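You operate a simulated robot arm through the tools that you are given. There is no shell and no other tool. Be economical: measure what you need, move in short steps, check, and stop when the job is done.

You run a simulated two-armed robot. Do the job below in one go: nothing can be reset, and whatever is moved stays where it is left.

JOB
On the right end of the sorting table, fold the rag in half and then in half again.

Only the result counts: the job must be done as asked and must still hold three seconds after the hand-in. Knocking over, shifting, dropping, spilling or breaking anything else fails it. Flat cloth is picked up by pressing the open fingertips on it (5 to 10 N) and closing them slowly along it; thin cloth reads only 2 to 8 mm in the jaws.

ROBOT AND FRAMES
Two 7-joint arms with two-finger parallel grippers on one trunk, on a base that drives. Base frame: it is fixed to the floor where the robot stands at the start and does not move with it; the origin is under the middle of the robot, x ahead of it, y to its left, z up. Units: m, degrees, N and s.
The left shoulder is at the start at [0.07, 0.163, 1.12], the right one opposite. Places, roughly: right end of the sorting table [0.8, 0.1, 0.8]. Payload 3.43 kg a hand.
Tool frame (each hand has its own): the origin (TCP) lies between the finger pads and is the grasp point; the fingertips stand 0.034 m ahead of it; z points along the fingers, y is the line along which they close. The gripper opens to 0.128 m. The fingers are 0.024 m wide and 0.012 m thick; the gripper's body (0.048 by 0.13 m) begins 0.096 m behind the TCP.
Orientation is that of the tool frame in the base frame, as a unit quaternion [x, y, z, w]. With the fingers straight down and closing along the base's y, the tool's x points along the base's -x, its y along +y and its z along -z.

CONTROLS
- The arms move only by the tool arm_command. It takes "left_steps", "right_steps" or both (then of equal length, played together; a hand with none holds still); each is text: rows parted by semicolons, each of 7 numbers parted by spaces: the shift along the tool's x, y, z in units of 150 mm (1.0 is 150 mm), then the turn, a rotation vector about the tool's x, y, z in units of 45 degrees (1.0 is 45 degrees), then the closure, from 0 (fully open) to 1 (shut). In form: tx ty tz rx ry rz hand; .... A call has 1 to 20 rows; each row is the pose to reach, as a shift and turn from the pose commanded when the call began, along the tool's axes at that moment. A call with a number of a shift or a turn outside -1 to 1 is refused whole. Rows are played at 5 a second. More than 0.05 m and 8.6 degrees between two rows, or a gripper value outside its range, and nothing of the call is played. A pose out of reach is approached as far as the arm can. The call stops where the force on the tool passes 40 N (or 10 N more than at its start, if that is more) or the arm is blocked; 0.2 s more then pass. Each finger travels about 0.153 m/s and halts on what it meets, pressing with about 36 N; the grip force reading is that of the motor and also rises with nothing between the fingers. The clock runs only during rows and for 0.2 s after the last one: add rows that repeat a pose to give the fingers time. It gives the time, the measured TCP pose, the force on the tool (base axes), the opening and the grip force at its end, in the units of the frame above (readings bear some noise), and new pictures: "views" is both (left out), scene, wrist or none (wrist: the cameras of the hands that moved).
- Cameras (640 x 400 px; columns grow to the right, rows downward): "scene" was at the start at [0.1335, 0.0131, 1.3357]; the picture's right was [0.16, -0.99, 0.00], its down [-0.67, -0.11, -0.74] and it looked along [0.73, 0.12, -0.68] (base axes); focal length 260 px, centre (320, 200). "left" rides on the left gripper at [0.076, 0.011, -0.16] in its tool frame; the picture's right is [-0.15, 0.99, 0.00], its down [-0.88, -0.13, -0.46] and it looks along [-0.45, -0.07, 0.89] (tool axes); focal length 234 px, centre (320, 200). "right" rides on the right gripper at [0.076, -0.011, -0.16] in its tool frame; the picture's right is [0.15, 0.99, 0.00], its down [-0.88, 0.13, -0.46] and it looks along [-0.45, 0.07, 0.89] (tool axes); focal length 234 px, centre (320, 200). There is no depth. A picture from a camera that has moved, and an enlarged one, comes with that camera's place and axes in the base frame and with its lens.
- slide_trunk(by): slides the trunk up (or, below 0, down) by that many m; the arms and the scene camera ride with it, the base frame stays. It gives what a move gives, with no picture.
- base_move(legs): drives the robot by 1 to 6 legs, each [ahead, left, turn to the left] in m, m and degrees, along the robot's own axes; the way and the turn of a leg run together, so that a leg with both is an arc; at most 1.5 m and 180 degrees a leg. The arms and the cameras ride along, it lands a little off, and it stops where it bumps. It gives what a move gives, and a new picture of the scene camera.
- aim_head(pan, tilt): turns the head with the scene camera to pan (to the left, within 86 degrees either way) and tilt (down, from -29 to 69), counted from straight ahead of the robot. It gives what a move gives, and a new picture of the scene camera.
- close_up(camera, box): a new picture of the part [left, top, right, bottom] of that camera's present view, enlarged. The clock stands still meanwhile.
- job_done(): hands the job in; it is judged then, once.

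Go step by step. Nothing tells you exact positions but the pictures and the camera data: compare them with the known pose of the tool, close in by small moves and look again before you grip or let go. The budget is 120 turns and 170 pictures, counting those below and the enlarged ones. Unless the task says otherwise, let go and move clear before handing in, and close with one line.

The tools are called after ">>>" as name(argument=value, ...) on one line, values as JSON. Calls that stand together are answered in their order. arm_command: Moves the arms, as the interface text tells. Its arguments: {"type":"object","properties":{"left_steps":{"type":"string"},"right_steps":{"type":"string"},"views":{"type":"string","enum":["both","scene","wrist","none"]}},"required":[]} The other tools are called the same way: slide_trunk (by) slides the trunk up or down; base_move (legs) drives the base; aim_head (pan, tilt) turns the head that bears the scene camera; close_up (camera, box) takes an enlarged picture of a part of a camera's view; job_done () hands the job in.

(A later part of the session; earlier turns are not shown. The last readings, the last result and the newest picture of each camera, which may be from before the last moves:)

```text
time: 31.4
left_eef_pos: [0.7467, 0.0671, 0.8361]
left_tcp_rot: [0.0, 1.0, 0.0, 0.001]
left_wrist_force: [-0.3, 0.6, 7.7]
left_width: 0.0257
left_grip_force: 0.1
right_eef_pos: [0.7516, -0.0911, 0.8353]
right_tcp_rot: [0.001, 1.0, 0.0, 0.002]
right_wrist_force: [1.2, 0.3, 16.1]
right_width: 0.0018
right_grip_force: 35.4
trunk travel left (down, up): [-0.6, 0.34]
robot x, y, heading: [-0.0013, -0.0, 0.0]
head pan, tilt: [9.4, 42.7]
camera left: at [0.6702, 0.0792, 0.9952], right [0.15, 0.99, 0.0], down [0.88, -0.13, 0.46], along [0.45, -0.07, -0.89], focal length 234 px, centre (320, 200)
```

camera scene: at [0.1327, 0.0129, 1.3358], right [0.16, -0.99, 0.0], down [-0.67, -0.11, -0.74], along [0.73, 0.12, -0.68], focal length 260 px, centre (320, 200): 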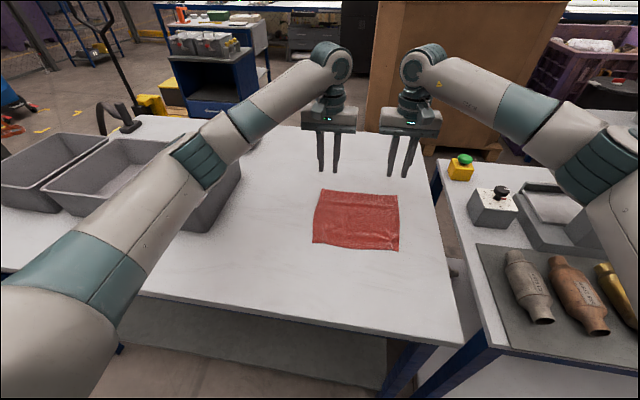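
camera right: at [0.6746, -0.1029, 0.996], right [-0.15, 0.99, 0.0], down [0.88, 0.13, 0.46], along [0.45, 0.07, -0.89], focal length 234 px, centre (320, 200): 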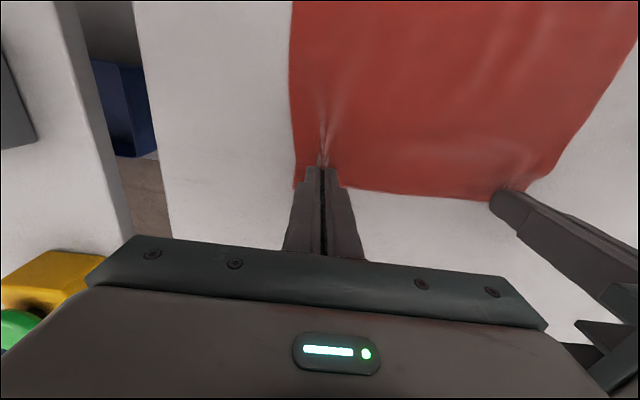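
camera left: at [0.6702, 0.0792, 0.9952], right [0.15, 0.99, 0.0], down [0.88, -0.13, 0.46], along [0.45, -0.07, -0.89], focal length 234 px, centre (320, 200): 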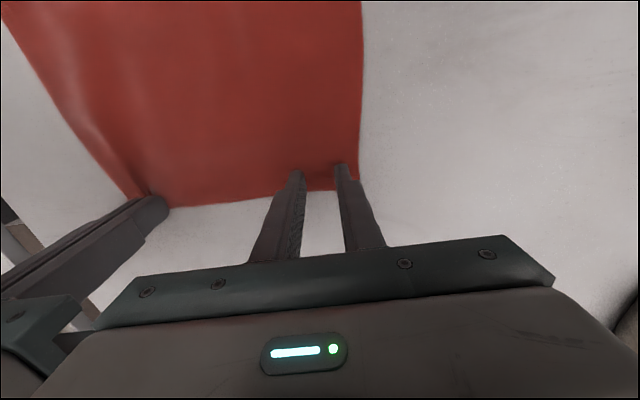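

>>> arm_command(left_steps="0 0 0.005 0 0 0 0.8; 0 0 0.005 0 0 0 0.82; 0 0 0.005 0 0 0 0.84; 0 0 0.005 0 0 0 0.86; 0 0 0.005 0 0 0 0.88; 0 0 0.005 0 0 0 0.9; 0 0 0.005 0 0 0 0.92; 0 0 0.005 0 0 0 0.94; 0 0 0.005 0 0 0 0.96; 0 0 0.005 0 0 0 0.98; 0 0 0.005 0 0 0 1; 0 0 0.005 0 0 0 1; 0 0 0.005 0 0 0 1", views="wrist")

```text
time: 34.2
left_eef_pos: [0.7449, 0.0659, 0.8351]
left_tcp_rot: [0.0, 1.0, 0.0, 0.002]
left_wrist_force: [-0.8, -6.6, 26.5]
left_width: 0.002
left_grip_force: 36.3
right_eef_pos: [0.7505, -0.0911, 0.8359]
right_tcp_rot: [0.0, 1.0, 0.001, 0.002]
right_wrist_force: [0.2, 9.4, 3.3]
right_width: 0.002
right_grip_force: 36.2
trunk travel left (down, up): [-0.6, 0.34]
robot x, y, heading: [0.0011, -0.0015, -0.2]
head pan, tilt: [9.4, 42.7]
camera left: at [0.6693, 0.0786, 0.9949], right [0.15, 0.99, 0.0], down [0.88, -0.13, 0.46], along [0.45, -0.07, -0.89], focal length 234 px, centre (320, 200)
```

left: 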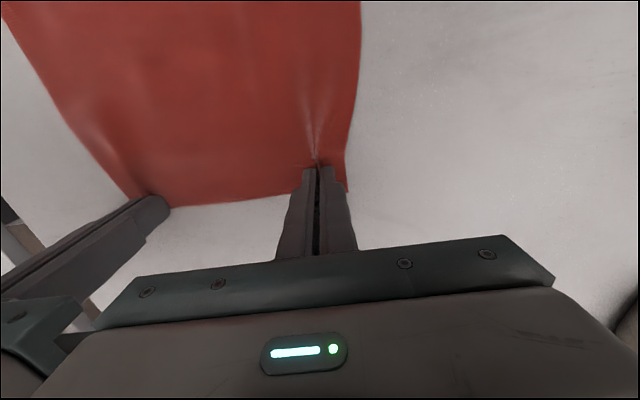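

Both far corners are held now. I lift and swing them to the middle first.

>>> arm_command(left_steps="0 -0.015 -0.05 0 0 0 1; 0.01 -0.015 -0.104 0 0 0 1; 0.039 -0.015 -0.205 0 0 0 1; 0.087 -0.015 -0.3 0 0 0 1; 0.152 -0.015 -0.386 0 0 0 1; 0.232 -0.015 -0.46 0 0 0 1; 0.325 -0.015 -0.52 0 0 0 1; 0.428 -0.015 -0.564 0 0 0 1; 0.537 -0.015 -0.591 0 0 0 1; 0.633 -0.015 -0.6 0 0 0 1", right_steps="0 0.015 -0.05 0 0 0 1; 0.01 0.015 -0.104 0 0 0 1; 0.039 0.015 -0.205 0 0 0 1; 0.087 0.015 -0.3 0 0 0 1; 0.152 0.015 -0.386 0 0 0 1; 0.232 0.015 -0.46 0 0 0 1; 0.325 0.015 -0.52 0 0 0 1; 0.428 0.015 -0.564 0 0 0 1; 0.537 0.015 -0.591 0 0 0 1; 0.633 0.015 -0.6 0 0 0 1", views="scene")

```text
time: 36.4
left_eef_pos: [0.6514, 0.0652, 0.9219]
left_tcp_rot: [0.0, 1.0, 0.0, 0.001]
left_wrist_force: [-0.2, -1.1, -1.2]
left_width: 0.0018
left_grip_force: 35.7
right_eef_pos: [0.6561, -0.0882, 0.9226]
right_tcp_rot: [0.0, 1.0, 0.0, 0.0]
right_wrist_force: [0.0, 1.5, -0.5]
right_width: 0.0021
right_grip_force: 36.2
trunk travel left (down, up): [-0.6, 0.34]
robot x, y, heading: [0.0003, 0.0012, -0.1]
head pan, tilt: [9.4, 42.7]
camera scene: at [0.133, 0.0132, 1.3358], right [0.16, -0.99, 0.0], down [-0.67, -0.11, -0.74], along [0.73, 0.12, -0.68], focal length 260 px, centre (320, 200)
```

scene: 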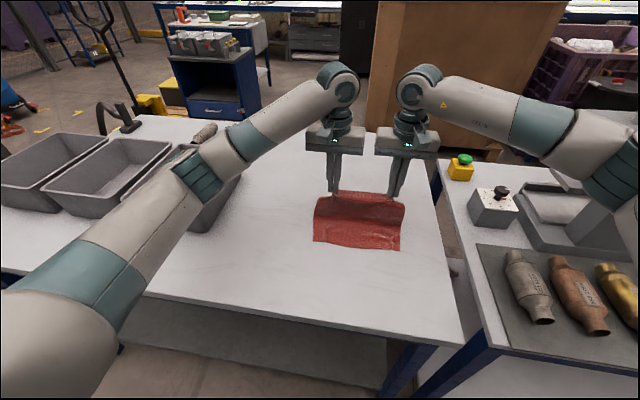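

The far half is up in the middle. I complete the swing toward the near edge while tilting the hands 45°.

>>> arm_command(left_steps="0.132 0 0.009 0 -0.111 0 1; 0.261 0 0.037 0 -0.222 0 1; 0.382 0 0.083 0 -0.333 0 1; 0.493 0 0.145 0 -0.444 0 1; 0.591 0 0.221 0 -0.556 0 1; 0.673 0 0.311 0 -0.667 0 1; 0.738 0 0.409 0 -0.778 0 1; 0.783 0 0.5 0 -0.889 0 1; 0.807 0 0.59 0 -1 0 1; 0.807 0 0.59 0 -1 0 1", right_steps="0.132 0 0.009 0 -0.111 0 1; 0.261 0 0.037 0 -0.222 0 1; 0.382 0 0.083 0 -0.333 0 1; 0.493 0 0.145 0 -0.444 0 1; 0.591 0 0.221 0 -0.556 0 1; 0.673 0 0.311 0 -0.667 0 1; 0.738 0 0.409 0 -0.778 0 1; 0.783 0 0.5 0 -0.889 0 1; 0.807 0 0.59 0 -1 0 1; 0.807 0 0.59 0 -1 0 1")

```text
time: 38.6
left_eef_pos: [0.5301, 0.0634, 0.8347]
left_tcp_rot: [-0.001, 0.923, 0.0, 0.384]
left_wrist_force: [0.7, -1.6, 6.4]
left_width: 0.0017
left_grip_force: 35.7
right_eef_pos: [0.5357, -0.089, 0.8353]
right_tcp_rot: [0.002, 0.923, 0.0, 0.385]
right_wrist_force: [0.0, -0.5, 5.5]
right_width: 0.0021
right_grip_force: 36.0
trunk travel left (down, up): [-0.6, 0.34]
robot x, y, heading: [0.0001, -0.0003, 0.2]
head pan, tilt: [9.4, 42.7]
camera scene: at [0.1326, 0.013, 1.3361], right [0.16, -0.99, 0.0], down [-0.67, -0.11, -0.74], along [0.73, 0.12, -0.68], focal length 260 px, centre (320, 200)
camera right: at [0.3692, -0.1001, 0.8954], right [-0.1, 0.99, -0.1], down [0.3, 0.13, 0.95], along [0.95, 0.07, -0.31], focal length 234 px, centre (320, 200)
camera left: at [0.3646, 0.0759, 0.894], right [0.1, 0.99, 0.1], down [0.3, -0.13, 0.95], along [0.95, -0.07, -0.31], focal length 234 px, centre (320, 200)
```

scene: 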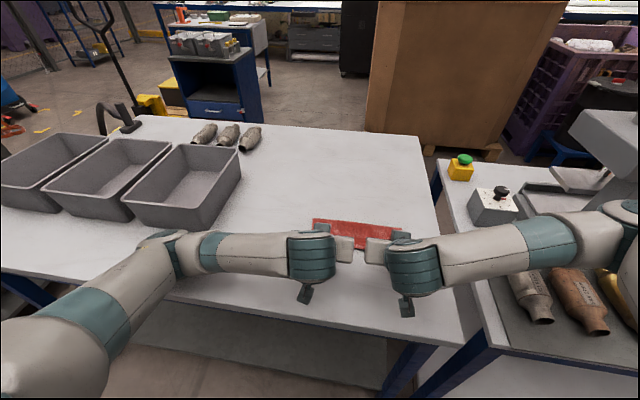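
right: 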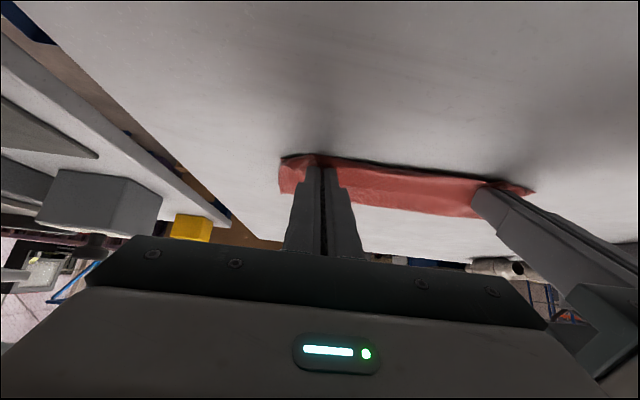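
left: 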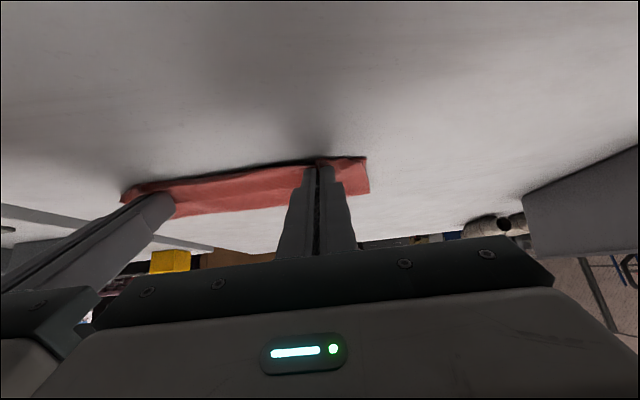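

The tilt worked, and the edge is now down at the near side with light contact. I zoom in to check the lay.

>>> close_up(camera="left", box=[100, 120, 420, 260])

>>> close_up(camera="scene", box=[280, 190, 430, 290])

```text
2.00 times, centred on (260, 190) of left
camera zoom: at [0.3646, 0.0759, 0.894], right [0.1, 0.99, 0.1], down [0.3, -0.13, 0.95], along [0.95, -0.07, -0.31], focal length 468 px, centre (440, 220)
```

zoom: 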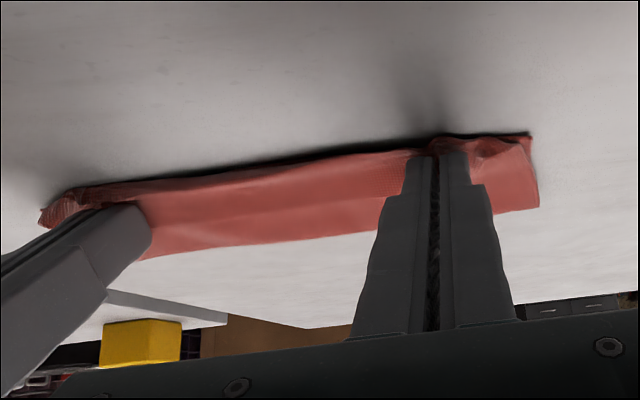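

```text
4.00 times, centred on (355, 240) of scene
camera zoom: at [0.1326, 0.013, 1.3361], right [0.16, -0.99, 0.0], down [-0.67, -0.11, -0.74], along [0.73, 0.12, -0.68], focal length 1041 px, centre (180, 40)
```

zoom: 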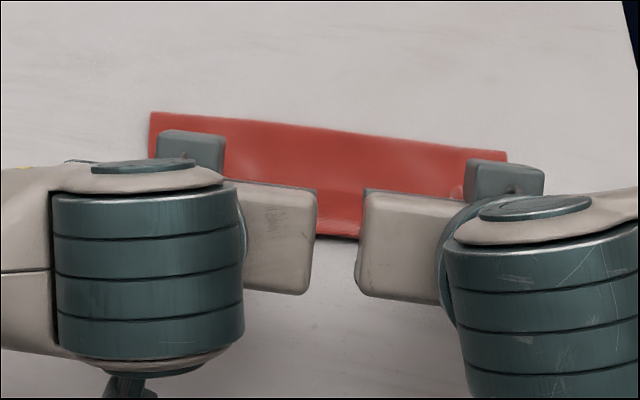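

The top edge lies right on the near edge. I open gently and withdraw back along the fingers.

>>> arm_command(left_steps="0 0 0 0 0 0 0.97; 0 0 0 0 0 0 0.92; 0 0 0 0 0 0 0.87; 0 0 0 0 0 0 0.8; 0 0 -0.05 0 0 0 0.75; 0 0 -0.15 0 0 0 0.75; 0 0 -0.35 0 0 0 0.75; 0 0 -0.55 0 0 0 0.75; 0 0 -0.75 0 0 0 0.75", right_steps="0 0 0 0 0 0 0.97; 0 0 0 0 0 0 0.92; 0 0 0 0 0 0 0.87; 0 0 0 0 0 0 0.8; 0 0 -0.05 0 0 0 0.75; 0 0 -0.15 0 0 0 0.75; 0 0 -0.35 0 0 0 0.75; 0 0 -0.55 0 0 0 0.75; 0 0 -0.75 0 0 0 0.75")

```text
time: 40.5
left_eef_pos: [0.4807, 0.0573, 0.8969]
left_tcp_rot: [-0.002, 0.924, 0.006, 0.382]
left_wrist_force: [0.3, 6.1, -0.5]
left_width: 0.032
left_grip_force: 0.1
left hand out of reach, approached as far as the arm can: row 8, 9
right_eef_pos: [0.493, -0.0762, 0.895]
right_tcp_rot: [0.003, 0.924, -0.006, 0.382]
right_wrist_force: [-0.2, -6.7, 1.0]
right_width: 0.0319
right_grip_force: 0.1
right hand out of reach, approached as far as the arm can: row 8, 9
trunk travel left (down, up): [-0.6, 0.34]
robot x, y, heading: [-0.0013, 0.0001, -0.3]
head pan, tilt: [9.4, 42.7]
stopped in row 9 (left hand): the force on the tool passed its limit (the readings are from after the stop); the commanded pose is now the measured one
camera scene: at [0.1334, 0.0129, 1.3357], right [0.16, -0.99, 0.0], down [-0.67, -0.11, -0.74], along [0.73, 0.12, -0.68], focal length 260 px, centre (320, 200)
camera right: at [0.3276, -0.0867, 0.9564], right [-0.09, 0.99, -0.11], down [0.3, 0.14, 0.94], along [0.95, 0.05, -0.31], focal length 234 px, centre (320, 200)
camera left: at [0.3141, 0.0668, 0.957], right [0.09, 0.99, 0.11], down [0.3, -0.14, 0.94], along [0.95, -0.05, -0.31], focal length 234 px, centre (320, 200)
```

scene: 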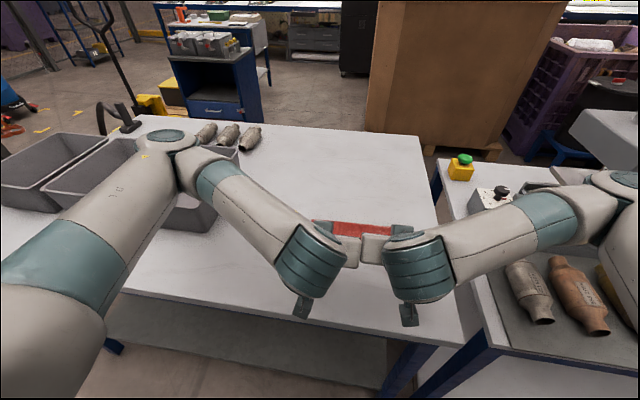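
right: 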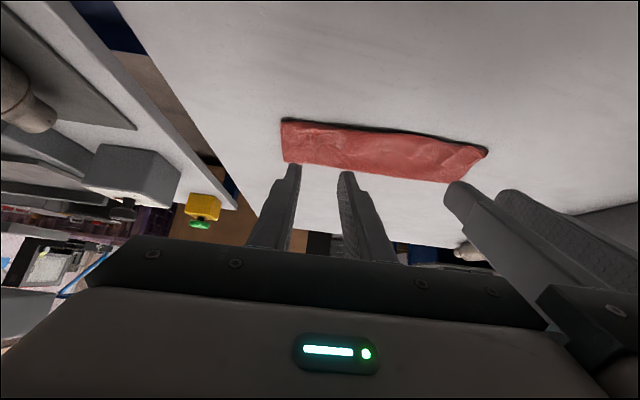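
left: 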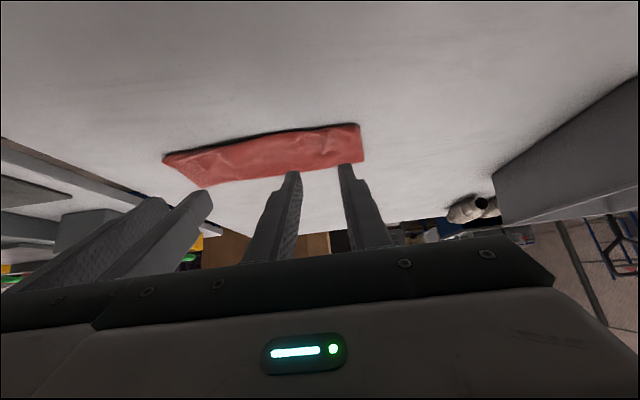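

The first fold came out neat: both layers' edges meet. I part the hands sideways, then raise them back to vertical for a good look.

>>> arm_command(left_steps="0 0.15 0 0 0 0 0.75; 0 0.3 0 0 0 0 0.75; -0.1 0.45 -0.1 0 0.15 0 0.75; -0.2 0.6 -0.2 0 0.3 0 0.75; -0.3 0.65 -0.3 0 0.45 0 0.75; -0.4 0.65 -0.4 0 0.6 0 0.75; -0.45 0.65 -0.4 0 0.75 0 0.75; -0.5 0.65 -0.4 0 0.9 0 0.75; -0.5 0.65 -0.4 0 1 0 0.75", right_steps="0 -0.15 0 0 0 0 0.75; 0 -0.3 0 0 0 0 0.75; -0.1 -0.45 -0.1 0 0.15 0 0.75; -0.2 -0.6 -0.2 0 0.3 0 0.75; -0.3 -0.65 -0.3 0 0.45 0 0.75; -0.4 -0.65 -0.4 0 0.6 0 0.75; -0.45 -0.65 -0.4 0 0.75 0 0.75; -0.5 -0.65 -0.4 0 0.9 0 0.75; -0.5 -0.65 -0.4 0 1 0 0.75")

```text
time: 42.5
left_eef_pos: [0.4902, 0.1533, 0.9924]
left_tcp_rot: [-0.004, 1.0, 0.005, -0.001]
left_wrist_force: [-0.1, 0.4, 0.4]
left_width: 0.0318
left_grip_force: 0.0
left hand out of reach, approached as far as the arm can: row 1, 2, 3, 4
right_eef_pos: [0.504, -0.1725, 0.9916]
right_tcp_rot: [0.004, 1.0, -0.004, -0.002]
right_wrist_force: [-0.1, 0.1, -0.3]
right_width: 0.0321
right_grip_force: 0.1
right hand out of reach, approached as far as the arm can: row 1, 2, 3
trunk travel left (down, up): [-0.6, 0.34]
robot x, y, heading: [-0.001, 0.004, -0.0]
head pan, tilt: [9.4, 42.7]
camera scene: at [0.134, 0.0131, 1.3357], right [0.16, -0.99, 0.0], down [-0.67, -0.11, -0.73], along [0.73, 0.12, -0.68], focal length 260 px, centre (320, 200)
camera right: at [0.4287, -0.183, 1.1531], right [-0.14, 0.99, -0.01], down [0.88, 0.13, 0.45], along [0.45, 0.06, -0.89], focal length 234 px, centre (320, 200)
camera left: at [0.4155, 0.164, 1.1535], right [0.14, 0.99, 0.01], down [0.88, -0.13, 0.45], along [0.45, -0.05, -0.89], focal length 234 px, centre (320, 200)
```

scene: 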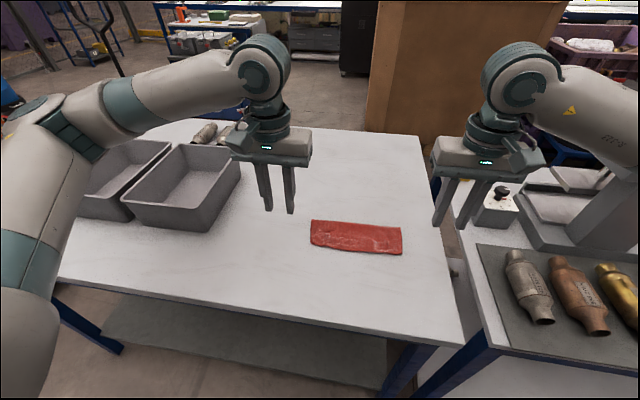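
right: 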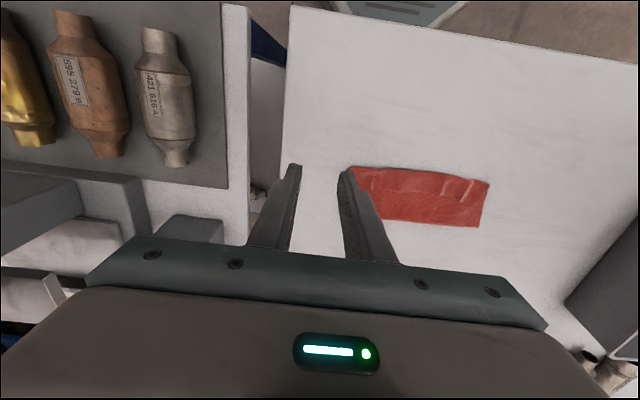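
left: 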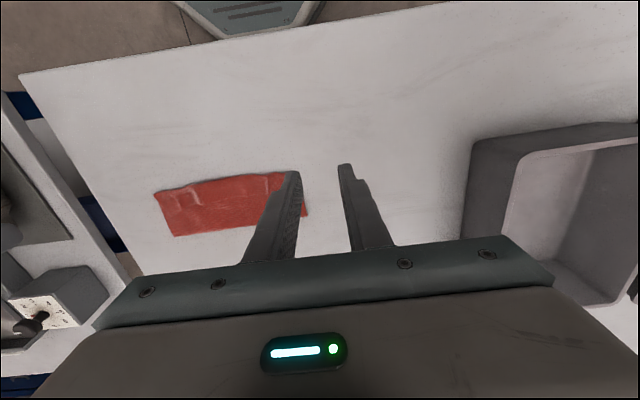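

>>> close_up(camera="scene", box=[290, 200, 430, 280])

>>> close_up(camera="left", box=[140, 150, 340, 260])

```text
4.57 times, centred on (360, 240) of scene
camera zoom: at [0.134, 0.0131, 1.3357], right [0.16, -0.99, 0.0], down [-0.67, -0.11, -0.73], along [0.73, 0.12, -0.68], focal length 1189 px, centre (137, 17)
```

zoom: 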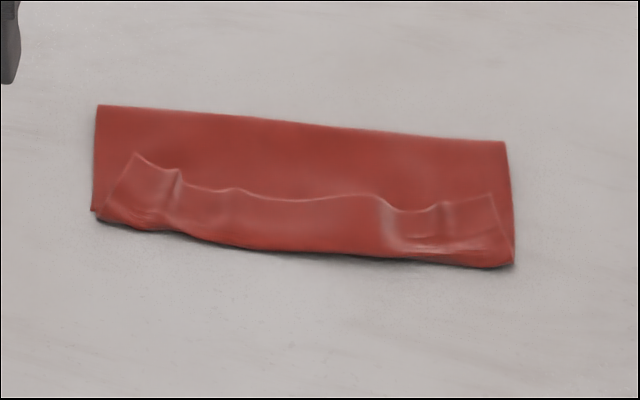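

```text
3.20 times, centred on (240, 205) of left
camera zoom: at [0.4155, 0.164, 1.1535], right [0.14, 0.99, 0.01], down [0.88, -0.13, 0.45], along [0.45, -0.05, -0.89], focal length 749 px, centre (576, 184)
```

zoom: 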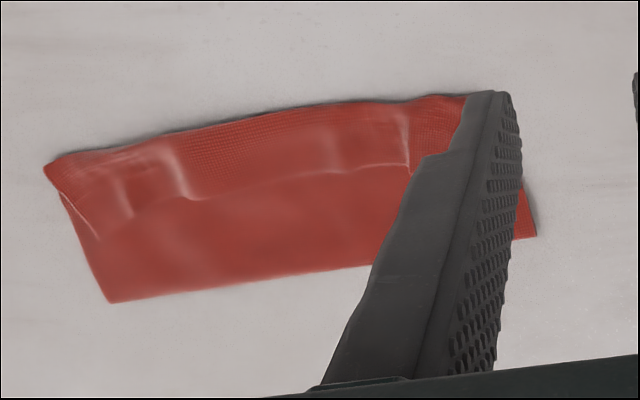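

The top layer's last ~33 mm has curled back on top of itself. I'll sweep the fingertips, just above the cloth, against that free edge toward me to flip the strip over. First I position behind it.

>>> arm_command(left_steps="-0.153 -0.124 0.1 0 0 0 0.75; -0.307 -0.248 0.25 0 0 0 0.75; -0.46 -0.372 0.42 0 0 0 0.75; -0.614 -0.496 0.6 0 0 0 0.75; -0.767 -0.62 0.815 0 0 0 0.75; -0.767 -0.62 0.815 0 0 0 0.75", right_steps="-0.135 0.113 0.1 0 0 0 0.75; -0.269 0.225 0.25 0 0 0 0.75; -0.404 0.338 0.42 0 0 0 0.75; -0.538 0.45 0.6 0 0 0 0.75; -0.673 0.563 0.81 0 0 0 0.75; -0.673 0.563 0.81 0 0 0 0.75", views="wrist")

```text
time: 43.9
left_eef_pos: [0.6045, 0.0627, 0.8706]
left_tcp_rot: [-0.005, 1.0, 0.004, 0.0]
left_wrist_force: [0.5, 0.2, 0.6]
left_width: 0.0318
left_grip_force: 0.0
right_eef_pos: [0.6044, -0.0908, 0.8694]
right_tcp_rot: [0.005, 1.0, -0.003, 0.0]
right_wrist_force: [0.0, -0.7, 0.3]
right_width: 0.032
right_grip_force: 0.1
trunk travel left (down, up): [-0.6, 0.34]
robot x, y, heading: [0.001, 0.0, -0.1]
head pan, tilt: [9.4, 42.7]
camera right: at [0.5289, -0.1001, 1.0311], right [-0.14, 0.99, -0.01], down [0.88, 0.13, 0.45], along [0.45, 0.05, -0.89], focal length 234 px, centre (320, 200)
camera left: at [0.5294, 0.0736, 1.0303], right [0.14, 0.99, 0.01], down [0.88, -0.13, 0.45], along [0.45, -0.05, -0.89], focal length 234 px, centre (320, 200)
```

right: 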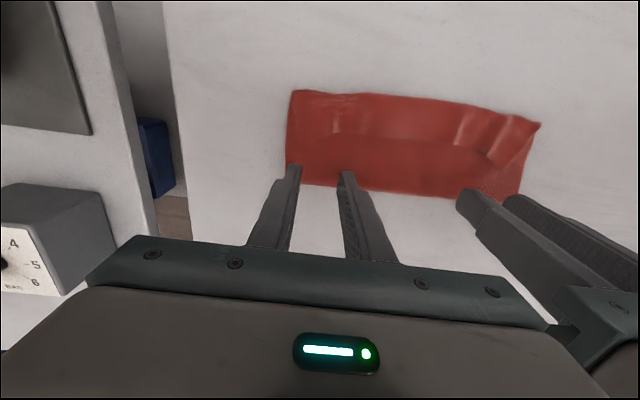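
left: 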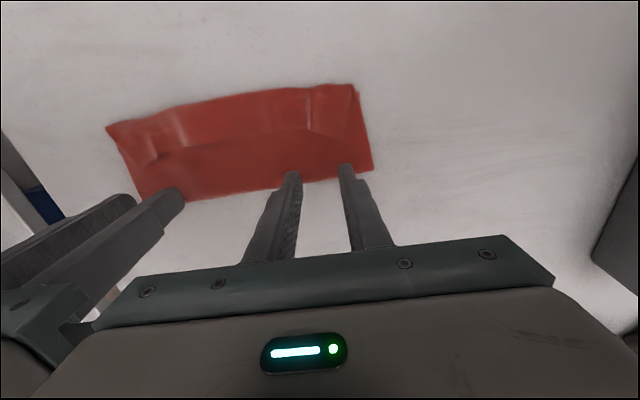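

The hands are behind the curled strip. I lower to about 1 mm above the top layer and sweep toward me.

>>> arm_command(left_steps="0 0 0.1 0 0 0 0.75; 0 0 0.205 0 0 0 0.75; 0.05 0 0.205 0 0 0 0.75; 0.1 0 0.205 0 0 0 0.75; 0.15 0 0.205 0 0 0 0.75; 0.2 0 0.205 0 0 0 0.75; 0.25 0 0.205 0 0 0 0.75; 0.3 0 0.205 0 0 0 0.75; 0.35 0 0.205 0 0 0 0.75; 0.4 0 0.205 0 0 0 0.75", right_steps="0 0 0.1 0 0 0 0.75; 0 0 0.2 0 0 0 0.75; 0.05 0 0.2 0 0 0 0.75; 0.1 0 0.2 0 0 0 0.75; 0.15 0 0.2 0 0 0 0.75; 0.2 0 0.2 0 0 0 0.75; 0.25 0 0.2 0 0 0 0.75; 0.3 0 0.2 0 0 0 0.75; 0.35 0 0.2 0 0 0 0.75; 0.4 0 0.2 0 0 0 0.75", views="wrist")

```text
time: 46.1
left_eef_pos: [0.5462, 0.0641, 0.84]
left_tcp_rot: [-0.005, 1.0, 0.004, 0.0]
left_wrist_force: [0.4, -0.7, 0.1]
left_width: 0.0321
left_grip_force: 0.2
right_eef_pos: [0.544, -0.0908, 0.8397]
right_tcp_rot: [0.005, 1.0, -0.005, -0.002]
right_wrist_force: [-0.4, -0.3, 0.0]
right_width: 0.0321
right_grip_force: 0.0
trunk travel left (down, up): [-0.6, 0.34]
robot x, y, heading: [-0.0026, 0.0001, 0.0]
head pan, tilt: [9.4, 42.7]
camera right: at [0.4695, -0.1004, 1.0008], right [-0.14, 0.99, -0.01], down [0.88, 0.13, 0.45], along [0.45, 0.05, -0.89], focal length 234 px, centre (320, 200)
camera left: at [0.4701, 0.0725, 1.0001], right [0.14, 0.99, 0.01], down [0.88, -0.13, 0.45], along [0.45, -0.05, -0.89], focal length 234 px, centre (320, 200)
```

right: 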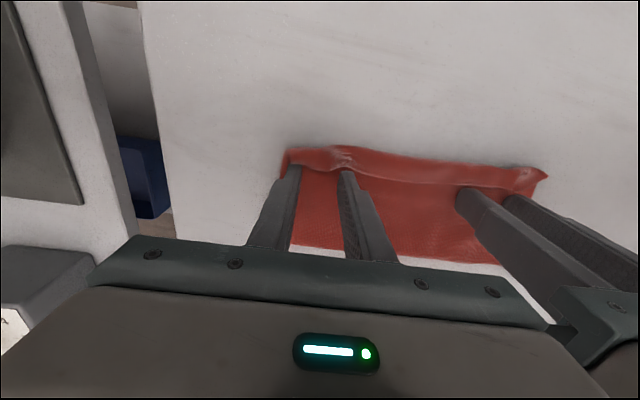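
left: 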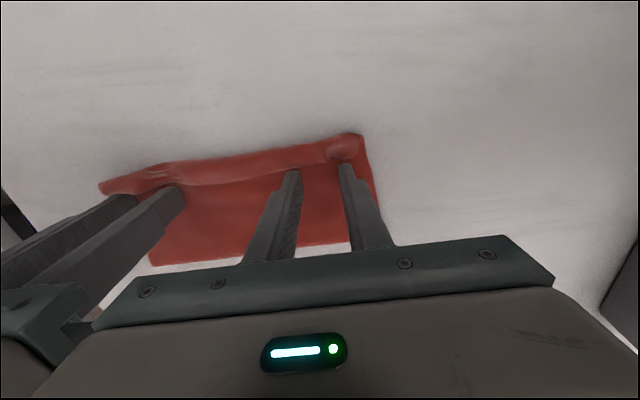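

The strip is rolling up ahead of the fingers as hoped. I keep sweeping to tip it over.

>>> arm_command(left_steps="0.04 0 0 0 0 0 0.75; 0.08 0 0 0 0 0 0.75; 0.12 0 0 0 0 0 0.75; 0.16 0 0 0 0 0 0.75; 0.2 0 -0.005 0 0 0 0.75; 0.24 0 -0.01 0 0 0 0.75; 0.28 0 -0.015 0 0 0 0.75; 0.32 0 -0.02 0 0 0 0.75", right_steps="0.04 0 0 0 0 0 0.75; 0.08 0 0 0 0 0 0.75; 0.12 0 0 0 0 0 0.75; 0.16 0 0 0 0 0 0.75; 0.2 0 -0.005 0 0 0 0.75; 0.24 0 -0.01 0 0 0 0.75; 0.28 0 -0.015 0 0 0 0.75; 0.32 0 -0.02 0 0 0 0.75", views="wrist")

```text
time: 47.9
left_eef_pos: [0.498, 0.0613, 0.8419]
left_tcp_rot: [-0.004, 1.0, 0.003, -0.001]
left_wrist_force: [0.3, -0.2, 0.2]
left_width: 0.0319
left_grip_force: 0.1
right_eef_pos: [0.4957, -0.0896, 0.8421]
right_tcp_rot: [0.004, 1.0, -0.004, -0.001]
right_wrist_force: [0.5, -0.7, -0.2]
right_width: 0.0321
right_grip_force: 0.1
trunk travel left (down, up): [-0.6, 0.34]
robot x, y, heading: [-0.0014, 0.0004, -0.2]
head pan, tilt: [9.4, 42.7]
camera right: at [0.4213, -0.0995, 1.004], right [-0.14, 0.99, -0.01], down [0.88, 0.13, 0.45], along [0.45, 0.05, -0.89], focal length 234 px, centre (320, 200)
camera left: at [0.4221, 0.0716, 1.0029], right [0.14, 0.99, 0.01], down [0.88, -0.13, 0.45], along [0.45, -0.05, -0.89], focal length 234 px, centre (320, 200)
```

right: 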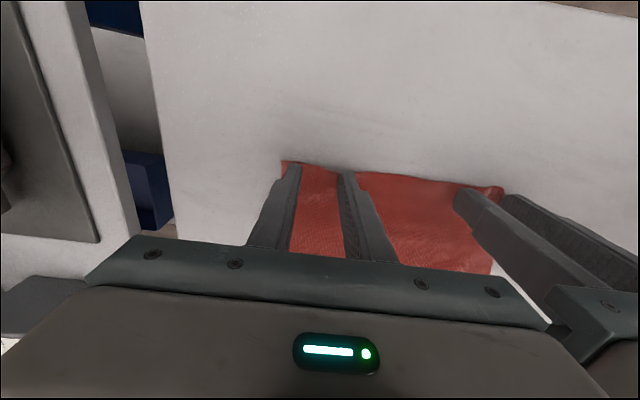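
left: 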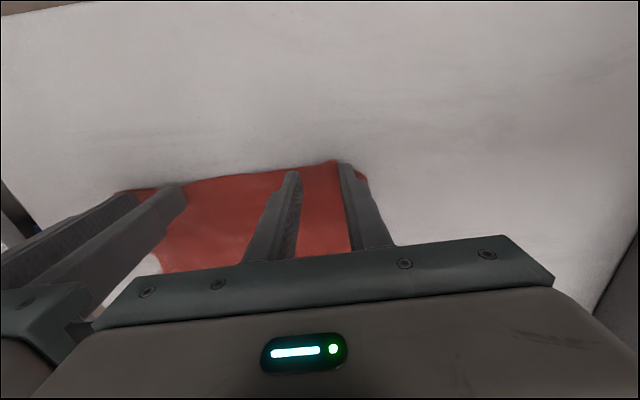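

It flipped over flat. I lift straight up and look.

>>> arm_command(left_steps="0 0 -0.1 0 0 0 0.75; 0 0.1 -0.3 0 0 0 0.75; 0 0.3 -0.5 0 0 0 0.75; 0 0.5 -0.7 0 0 0 0.75; 0 0.6 -0.8 0 0 0 0.75", right_steps="0 0 -0.1 0 0 0 0.75; 0 -0.1 -0.3 0 0 0 0.75; 0 -0.3 -0.5 0 0 0 0.75; 0 -0.5 -0.7 0 0 0 0.75; 0 -0.6 -0.8 0 0 0 0.75", views="wrist")

>>> close_up(camera="scene", box=[290, 200, 430, 280])

```text
time: 49.1
left_eef_pos: [0.4954, 0.1512, 0.9638]
left_tcp_rot: [-0.004, 1.0, 0.004, -0.002]
left_wrist_force: [-0.9, -1.0, -0.2]
left_width: 0.032
left_grip_force: 0.0
right_eef_pos: [0.4958, -0.1788, 0.9636]
right_tcp_rot: [0.003, 1.0, -0.006, -0.001]
right_wrist_force: [-0.5, 0.5, -1.4]
right_width: 0.0319
right_grip_force: 0.1
trunk travel left (down, up): [-0.6, 0.34]
robot x, y, heading: [0.002, 0.0004, -0.3]
head pan, tilt: [9.4, 42.7]
camera right: at [0.4208, -0.1888, 1.1252], right [-0.14, 0.99, -0.01], down [0.88, 0.13, 0.45], along [0.45, 0.05, -0.89], focal length 234 px, centre (320, 200)
camera left: at [0.4206, 0.1615, 1.1239], right [0.14, 0.99, 0.01], down [0.88, -0.13, 0.45], along [0.45, -0.05, -0.89], focal length 234 px, centre (320, 200)
```

right: 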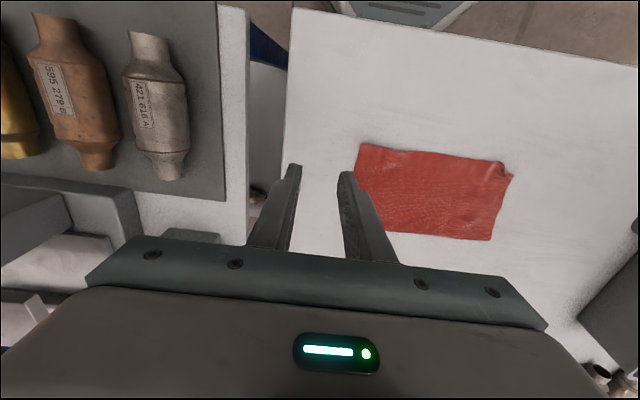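
left: 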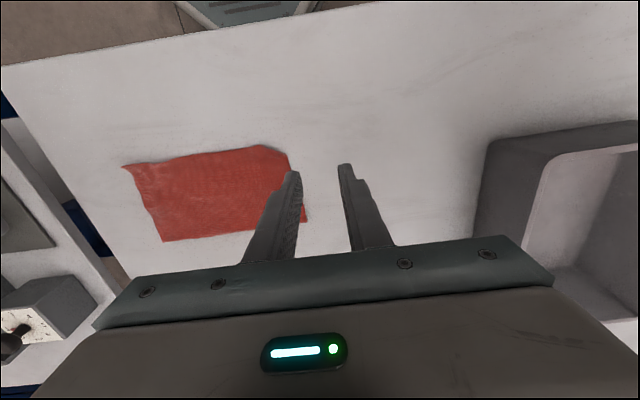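

```text
4.57 times, centred on (360, 240) of scene
camera zoom: at [0.1332, 0.0132, 1.3357], right [0.16, -0.99, 0.0], down [-0.67, -0.11, -0.74], along [0.73, 0.12, -0.68], focal length 1189 px, centre (137, 17)
```

zoom: 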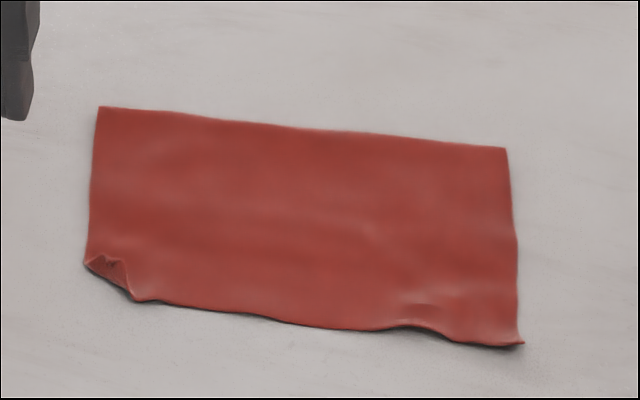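

The strip is fully unrolled: the top edge is now at x ≈ 0.49, about 5.5 cm past the bottom edge. I'll pinch this single-layer overhang and set it back onto x ≈ 0.545.

>>> arm_command(left_steps="-0.02 -0.16 0.1 0 0 0 0.8; -0.04 -0.32 0.25 0 0 0 0.8; -0.06 -0.48 0.45 0 0 0 0.8; -0.077 -0.635 0.65 0 0 0 0.8; -0.077 -0.635 0.785 0 0 0 0.8; -0.077 -0.635 0.785 0 0 0 0.8", right_steps="-0.02 0.14 0.1 0 0 0 0.8; -0.04 0.29 0.25 0 0 0 0.8; -0.06 0.43 0.45 0 0 0 0.8; -0.088 0.572 0.65 0 0 0 0.8; -0.088 0.572 0.784 0 0 0 0.8; -0.088 0.572 0.784 0 0 0 0.8", views="wrist")

```text
time: 50.5
left_eef_pos: [0.5102, 0.0578, 0.8446]
left_tcp_rot: [-0.006, 1.0, 0.005, -0.001]
left_wrist_force: [0.5, -0.4, 0.1]
left_width: 0.0258
left_grip_force: 0.0
right_eef_pos: [0.5114, -0.0943, 0.8456]
right_tcp_rot: [0.004, 1.0, -0.005, -0.001]
right_wrist_force: [1.0, -0.2, 0.2]
right_width: 0.0254
right_grip_force: 0.1
trunk travel left (down, up): [-0.6, 0.34]
robot x, y, heading: [-0.0018, -0.0001, 0.1]
head pan, tilt: [9.4, 42.7]
camera right: at [0.4356, -0.1037, 1.0066], right [-0.14, 0.99, -0.01], down [0.88, 0.13, 0.45], along [0.45, 0.05, -0.89], focal length 234 px, centre (320, 200)
camera left: at [0.4343, 0.0676, 1.0052], right [0.14, 0.99, 0.01], down [0.88, -0.13, 0.45], along [0.45, -0.05, -0.89], focal length 234 px, centre (320, 200)
```

right: 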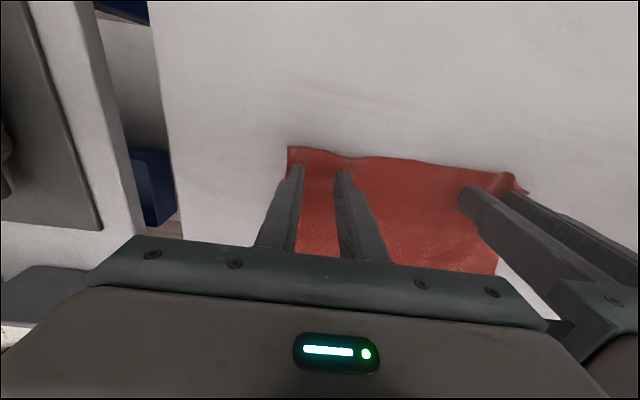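
left: 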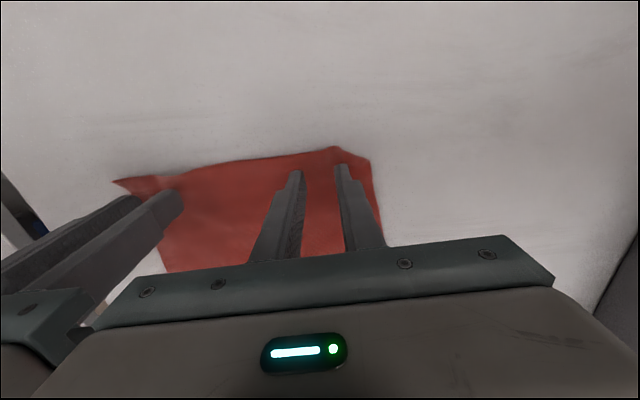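

Good placement. I nudge the right hand inward, press, and check the force.

>>> arm_command(left_steps="0.02 0 0.03 0 0 0 0.8; 0.02 0 0.06 0 0 0 0.8; 0.02 0 0.068 0 0 0 0.8; 0.02 0 0.068 0 0 0 0.8", right_steps="0.02 0.04 0.03 0 0 0 0.8; 0.02 0.04 0.06 0 0 0 0.8; 0.02 0.04 0.074 0 0 0 0.8; 0.02 0.04 0.074 0 0 0 0.8", views="none")

```text
time: 51.5
left_eef_pos: [0.5061, 0.0566, 0.8359]
left_tcp_rot: [-0.006, 1.0, 0.004, 0.0]
left_wrist_force: [1.4, -0.1, 5.6]
left_width: 0.0257
left_grip_force: 0.2
right_eef_pos: [0.5073, -0.0894, 0.8354]
right_tcp_rot: [0.004, 1.0, -0.005, 0.001]
right_wrist_force: [0.1, -0.1, 10.3]
right_width: 0.0257
right_grip_force: 0.2
trunk travel left (down, up): [-0.6, 0.34]
robot x, y, heading: [-0.0015, -0.0011, -0.3]
head pan, tilt: [9.4, 42.7]
```

>>> arm_command(left_steps="0 0 0.007 0 0 0 0.8; 0 0 0.007 0 0 0 0.82; 0 0 0.007 0 0 0 0.84; 0 0 0.007 0 0 0 0.86; 0 0 0.007 0 0 0 0.88; 0 0 0.007 0 0 0 0.9; 0 0 0.007 0 0 0 0.92; 0 0 0.007 0 0 0 0.94; 0 0 0.007 0 0 0 0.96; 0 0 0.007 0 0 0 0.98; 0 0 0.007 0 0 0 1; 0 0 0.007 0 0 0 1; 0 0 0.007 0 0 0 1", right_steps="0 0 0.002 0 0 0 0.8; 0 0 0.002 0 0 0 0.82; 0 0 0.002 0 0 0 0.84; 0 0 0.002 0 0 0 0.86; 0 0 0.002 0 0 0 0.88; 0 0 0.002 0 0 0 0.9; 0 0 0.002 0 0 0 0.92; 0 0 0.002 0 0 0 0.94; 0 0 0.002 0 0 0 0.96; 0 0 0.002 0 0 0 0.98; 0 0 0.002 0 0 0 1; 0 0 0.002 0 0 0 1; 0 0 0.002 0 0 0 1", views="wrist")

```text
time: 54.3
left_eef_pos: [0.5054, 0.0571, 0.8349]
left_tcp_rot: [-0.005, 1.0, 0.004, 0.002]
left_wrist_force: [0.3, -3.6, 26.8]
left_width: 0.0
left_grip_force: 33.3
right_eef_pos: [0.5058, -0.0883, 0.8365]
right_tcp_rot: [0.005, 1.0, -0.004, 0.001]
right_wrist_force: [-0.4, 3.2, 9.0]
right_width: 0.002
right_grip_force: 36.2
trunk travel left (down, up): [-0.6, 0.34]
robot x, y, heading: [0.001, 0.0031, 0.2]
head pan, tilt: [9.4, 42.7]
camera right: at [0.4301, -0.0981, 0.9963], right [-0.14, 0.99, -0.01], down [0.88, 0.13, 0.46], along [0.45, 0.06, -0.89], focal length 234 px, centre (320, 200)
camera left: at [0.429, 0.0671, 0.9953], right [0.14, 0.99, 0.01], down [0.88, -0.13, 0.46], along [0.45, -0.05, -0.89], focal length 234 px, centre (320, 200)
```

right: 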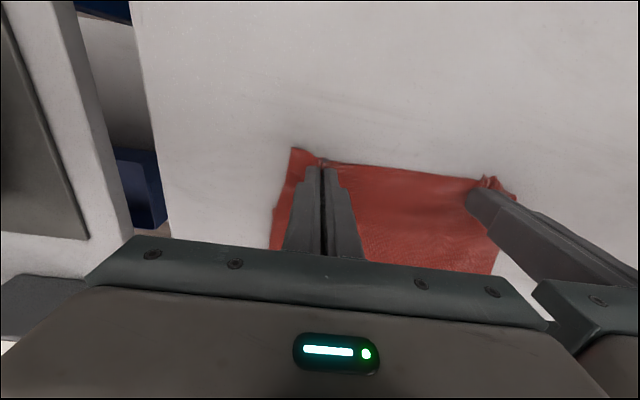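
left: 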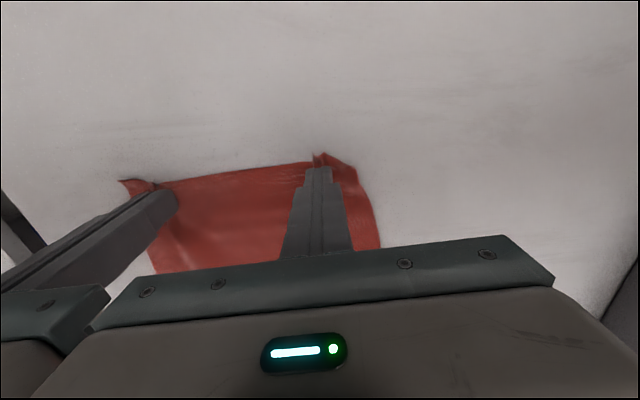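

The left missed again (it seems to slip when both close together). I redo only the left.

>>> arm_command(left_steps="0 0 -0.04 0 0 0 0.95; 0 0 -0.05 0 0 0 0.8; 0 -0.01 -0.05 0 0 0 0.8; 0 -0.01 -0.02 0 0 0 0.8; 0 -0.01 -0.005 0 0 0 0.8; 0 -0.01 -0.003 0 0 0 0.8; 0 -0.01 -0.003 0 0 0 0.8", views="wrist")

```text
time: 55.9
left_eef_pos: [0.505, 0.0553, 0.8367]
left_tcp_rot: [-0.005, 1.0, 0.004, 0.0]
left_wrist_force: [-0.8, 0.1, 7.4]
left_width: 0.0255
left_grip_force: 0.0
right_eef_pos: [0.5058, -0.0885, 0.8356]
right_tcp_rot: [0.004, 1.0, -0.004, 0.001]
right_wrist_force: [-0.7, -1.9, 20.4]
right_width: 0.002
right_grip_force: 35.9
trunk travel left (down, up): [-0.6, 0.34]
robot x, y, heading: [0.0018, -0.0021, 0.1]
head pan, tilt: [9.4, 42.7]
camera left: at [0.4293, 0.0656, 0.9956], right [0.14, 0.99, 0.01], down [0.88, -0.13, 0.46], along [0.45, -0.05, -0.89], focal length 234 px, centre (320, 200)
```

left: 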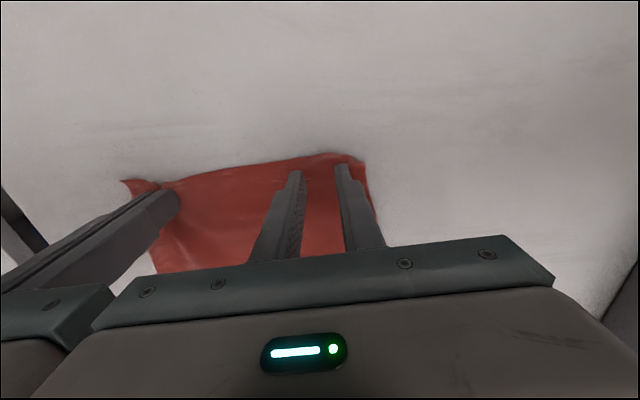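

>>> arm_command(left_steps="0 0 0.004 0 0 0 0.8; 0 0 0.004 0 0 0 0.82; 0 0 0.004 0 0 0 0.84; 0 0 0.004 0 0 0 0.86; 0 0 0.004 0 0 0 0.88; 0 0 0.004 0 0 0 0.9; 0 0 0.004 0 0 0 0.92; 0 0 0.004 0 0 0 0.94; 0 0 0.004 0 0 0 0.96; 0 0 0.004 0 0 0 0.98; 0 0 0.004 0 0 0 1; 0 0 0.004 0 0 0 1; 0 0 0.004 0 0 0 1", views="wrist")

```text
time: 58.7
left_eef_pos: [0.5038, 0.0544, 0.8356]
left_tcp_rot: [-0.005, 1.0, 0.002, 0.001]
left_wrist_force: [1.0, -13.1, 25.3]
left_width: 0.002
left_grip_force: 36.0
right_eef_pos: [0.5063, -0.0891, 0.8346]
right_tcp_rot: [0.005, 1.0, -0.004, 0.001]
right_wrist_force: [2.0, 14.8, 12.3]
right_width: 0.0021
right_grip_force: 35.8
trunk travel left (down, up): [-0.6, 0.34]
robot x, y, heading: [-0.0028, 0.0043, -0.2]
head pan, tilt: [9.4, 42.7]
camera left: at [0.4291, 0.065, 0.9952], right [0.14, 0.99, 0.01], down [0.88, -0.13, 0.46], along [0.45, -0.06, -0.89], focal length 234 px, centre (320, 200)
```

left: 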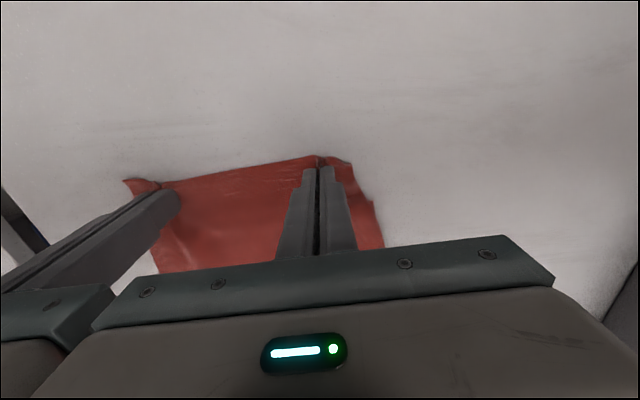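

Both hands grip. I lift the overhang, shift it 6 cm forward and lay it on the bottom edge.

>>> arm_command(left_steps="0 -0.015 -0.1 0 0 0 1; 0 -0.015 -0.2 0 0 0 1; -0.05 -0.015 -0.3 0 0 0 1; -0.12 -0.015 -0.38 0 0 0 1; -0.2 -0.015 -0.42 0 0 0 1; -0.28 -0.015 -0.42 0 0 0 1; -0.34 -0.015 -0.36 0 0 0 1; -0.38 -0.015 -0.27 0 0 0 1; -0.4 -0.015 -0.17 0 0 0 1; -0.4 -0.015 -0.1 0 0 0 1; -0.4 -0.015 -0.05 0 0 0 1; -0.4 -0.015 -0.03 0 0 0 1", right_steps="0 0.015 -0.1 0 0 0 1; 0 0.015 -0.2 0 0 0 1; -0.05 0.015 -0.3 0 0 0 1; -0.12 0.015 -0.38 0 0 0 1; -0.2 0.015 -0.42 0 0 0 1; -0.28 0.015 -0.42 0 0 0 1; -0.34 0.015 -0.36 0 0 0 1; -0.38 0.015 -0.27 0 0 0 1; -0.4 0.015 -0.17 0 0 0 1; -0.4 0.015 -0.1 0 0 0 1; -0.4 0.015 -0.05 0 0 0 1; -0.4 0.015 -0.03 0 0 0 1", views="wrist")

>>> close_up(camera="scene", box=[290, 190, 430, 280])

```text
time: 61.3
left_eef_pos: [0.5674, 0.0546, 0.839]
left_tcp_rot: [-0.005, 1.0, 0.004, -0.001]
left_wrist_force: [-1.1, -6.7, 3.6]
left_width: 0.0016
left_grip_force: 35.4
right_eef_pos: [0.5692, -0.086, 0.8388]
right_tcp_rot: [0.004, 1.0, -0.005, 0.0]
right_wrist_force: [0.6, 6.2, 0.9]
right_width: 0.0022
right_grip_force: 35.5
trunk travel left (down, up): [-0.6, 0.34]
robot x, y, heading: [-0.0011, -0.0009, 0.3]
head pan, tilt: [9.4, 42.7]
camera right: at [0.492, -0.0964, 0.9992], right [-0.14, 0.99, -0.01], down [0.88, 0.13, 0.45], along [0.45, 0.06, -0.89], focal length 234 px, centre (320, 200)
camera left: at [0.491, 0.0634, 0.9986], right [0.14, 0.99, 0.01], down [0.88, -0.13, 0.45], along [0.45, -0.05, -0.89], focal length 234 px, centre (320, 200)
```

right: 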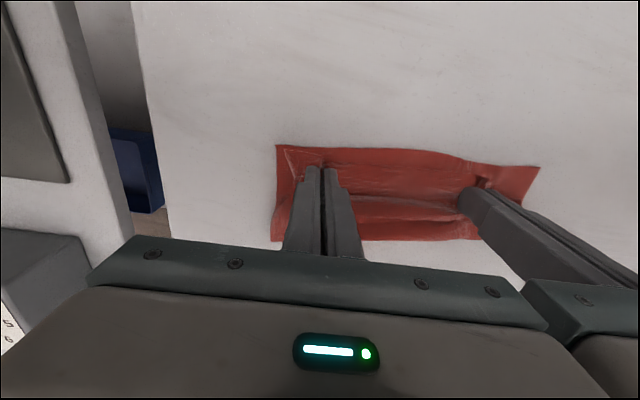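
left: 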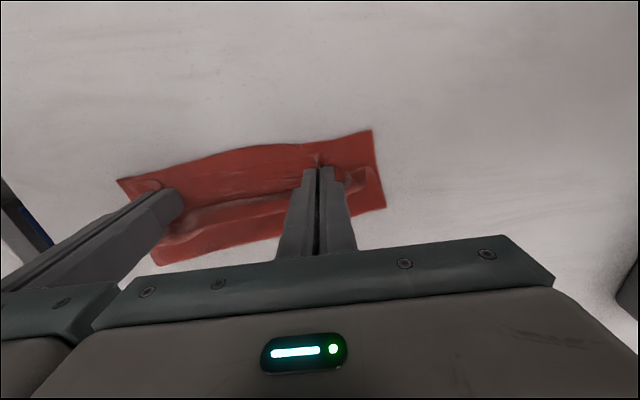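

```text
4.44 times, centred on (360, 235) of scene
camera zoom: at [0.1331, 0.013, 1.3359], right [0.16, -0.99, 0.0], down [-0.67, -0.11, -0.74], along [0.73, 0.12, -0.68], focal length 1156 px, centre (142, 44)
```

zoom: 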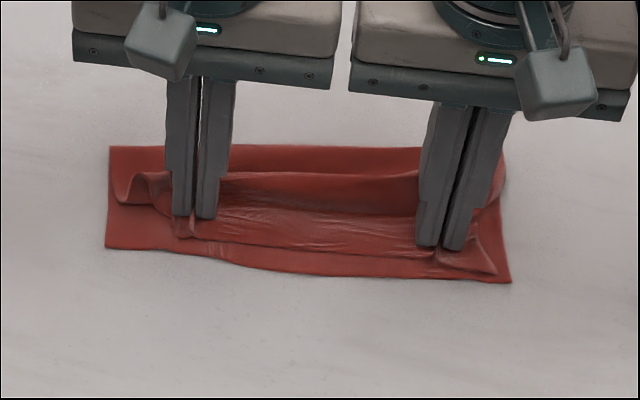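

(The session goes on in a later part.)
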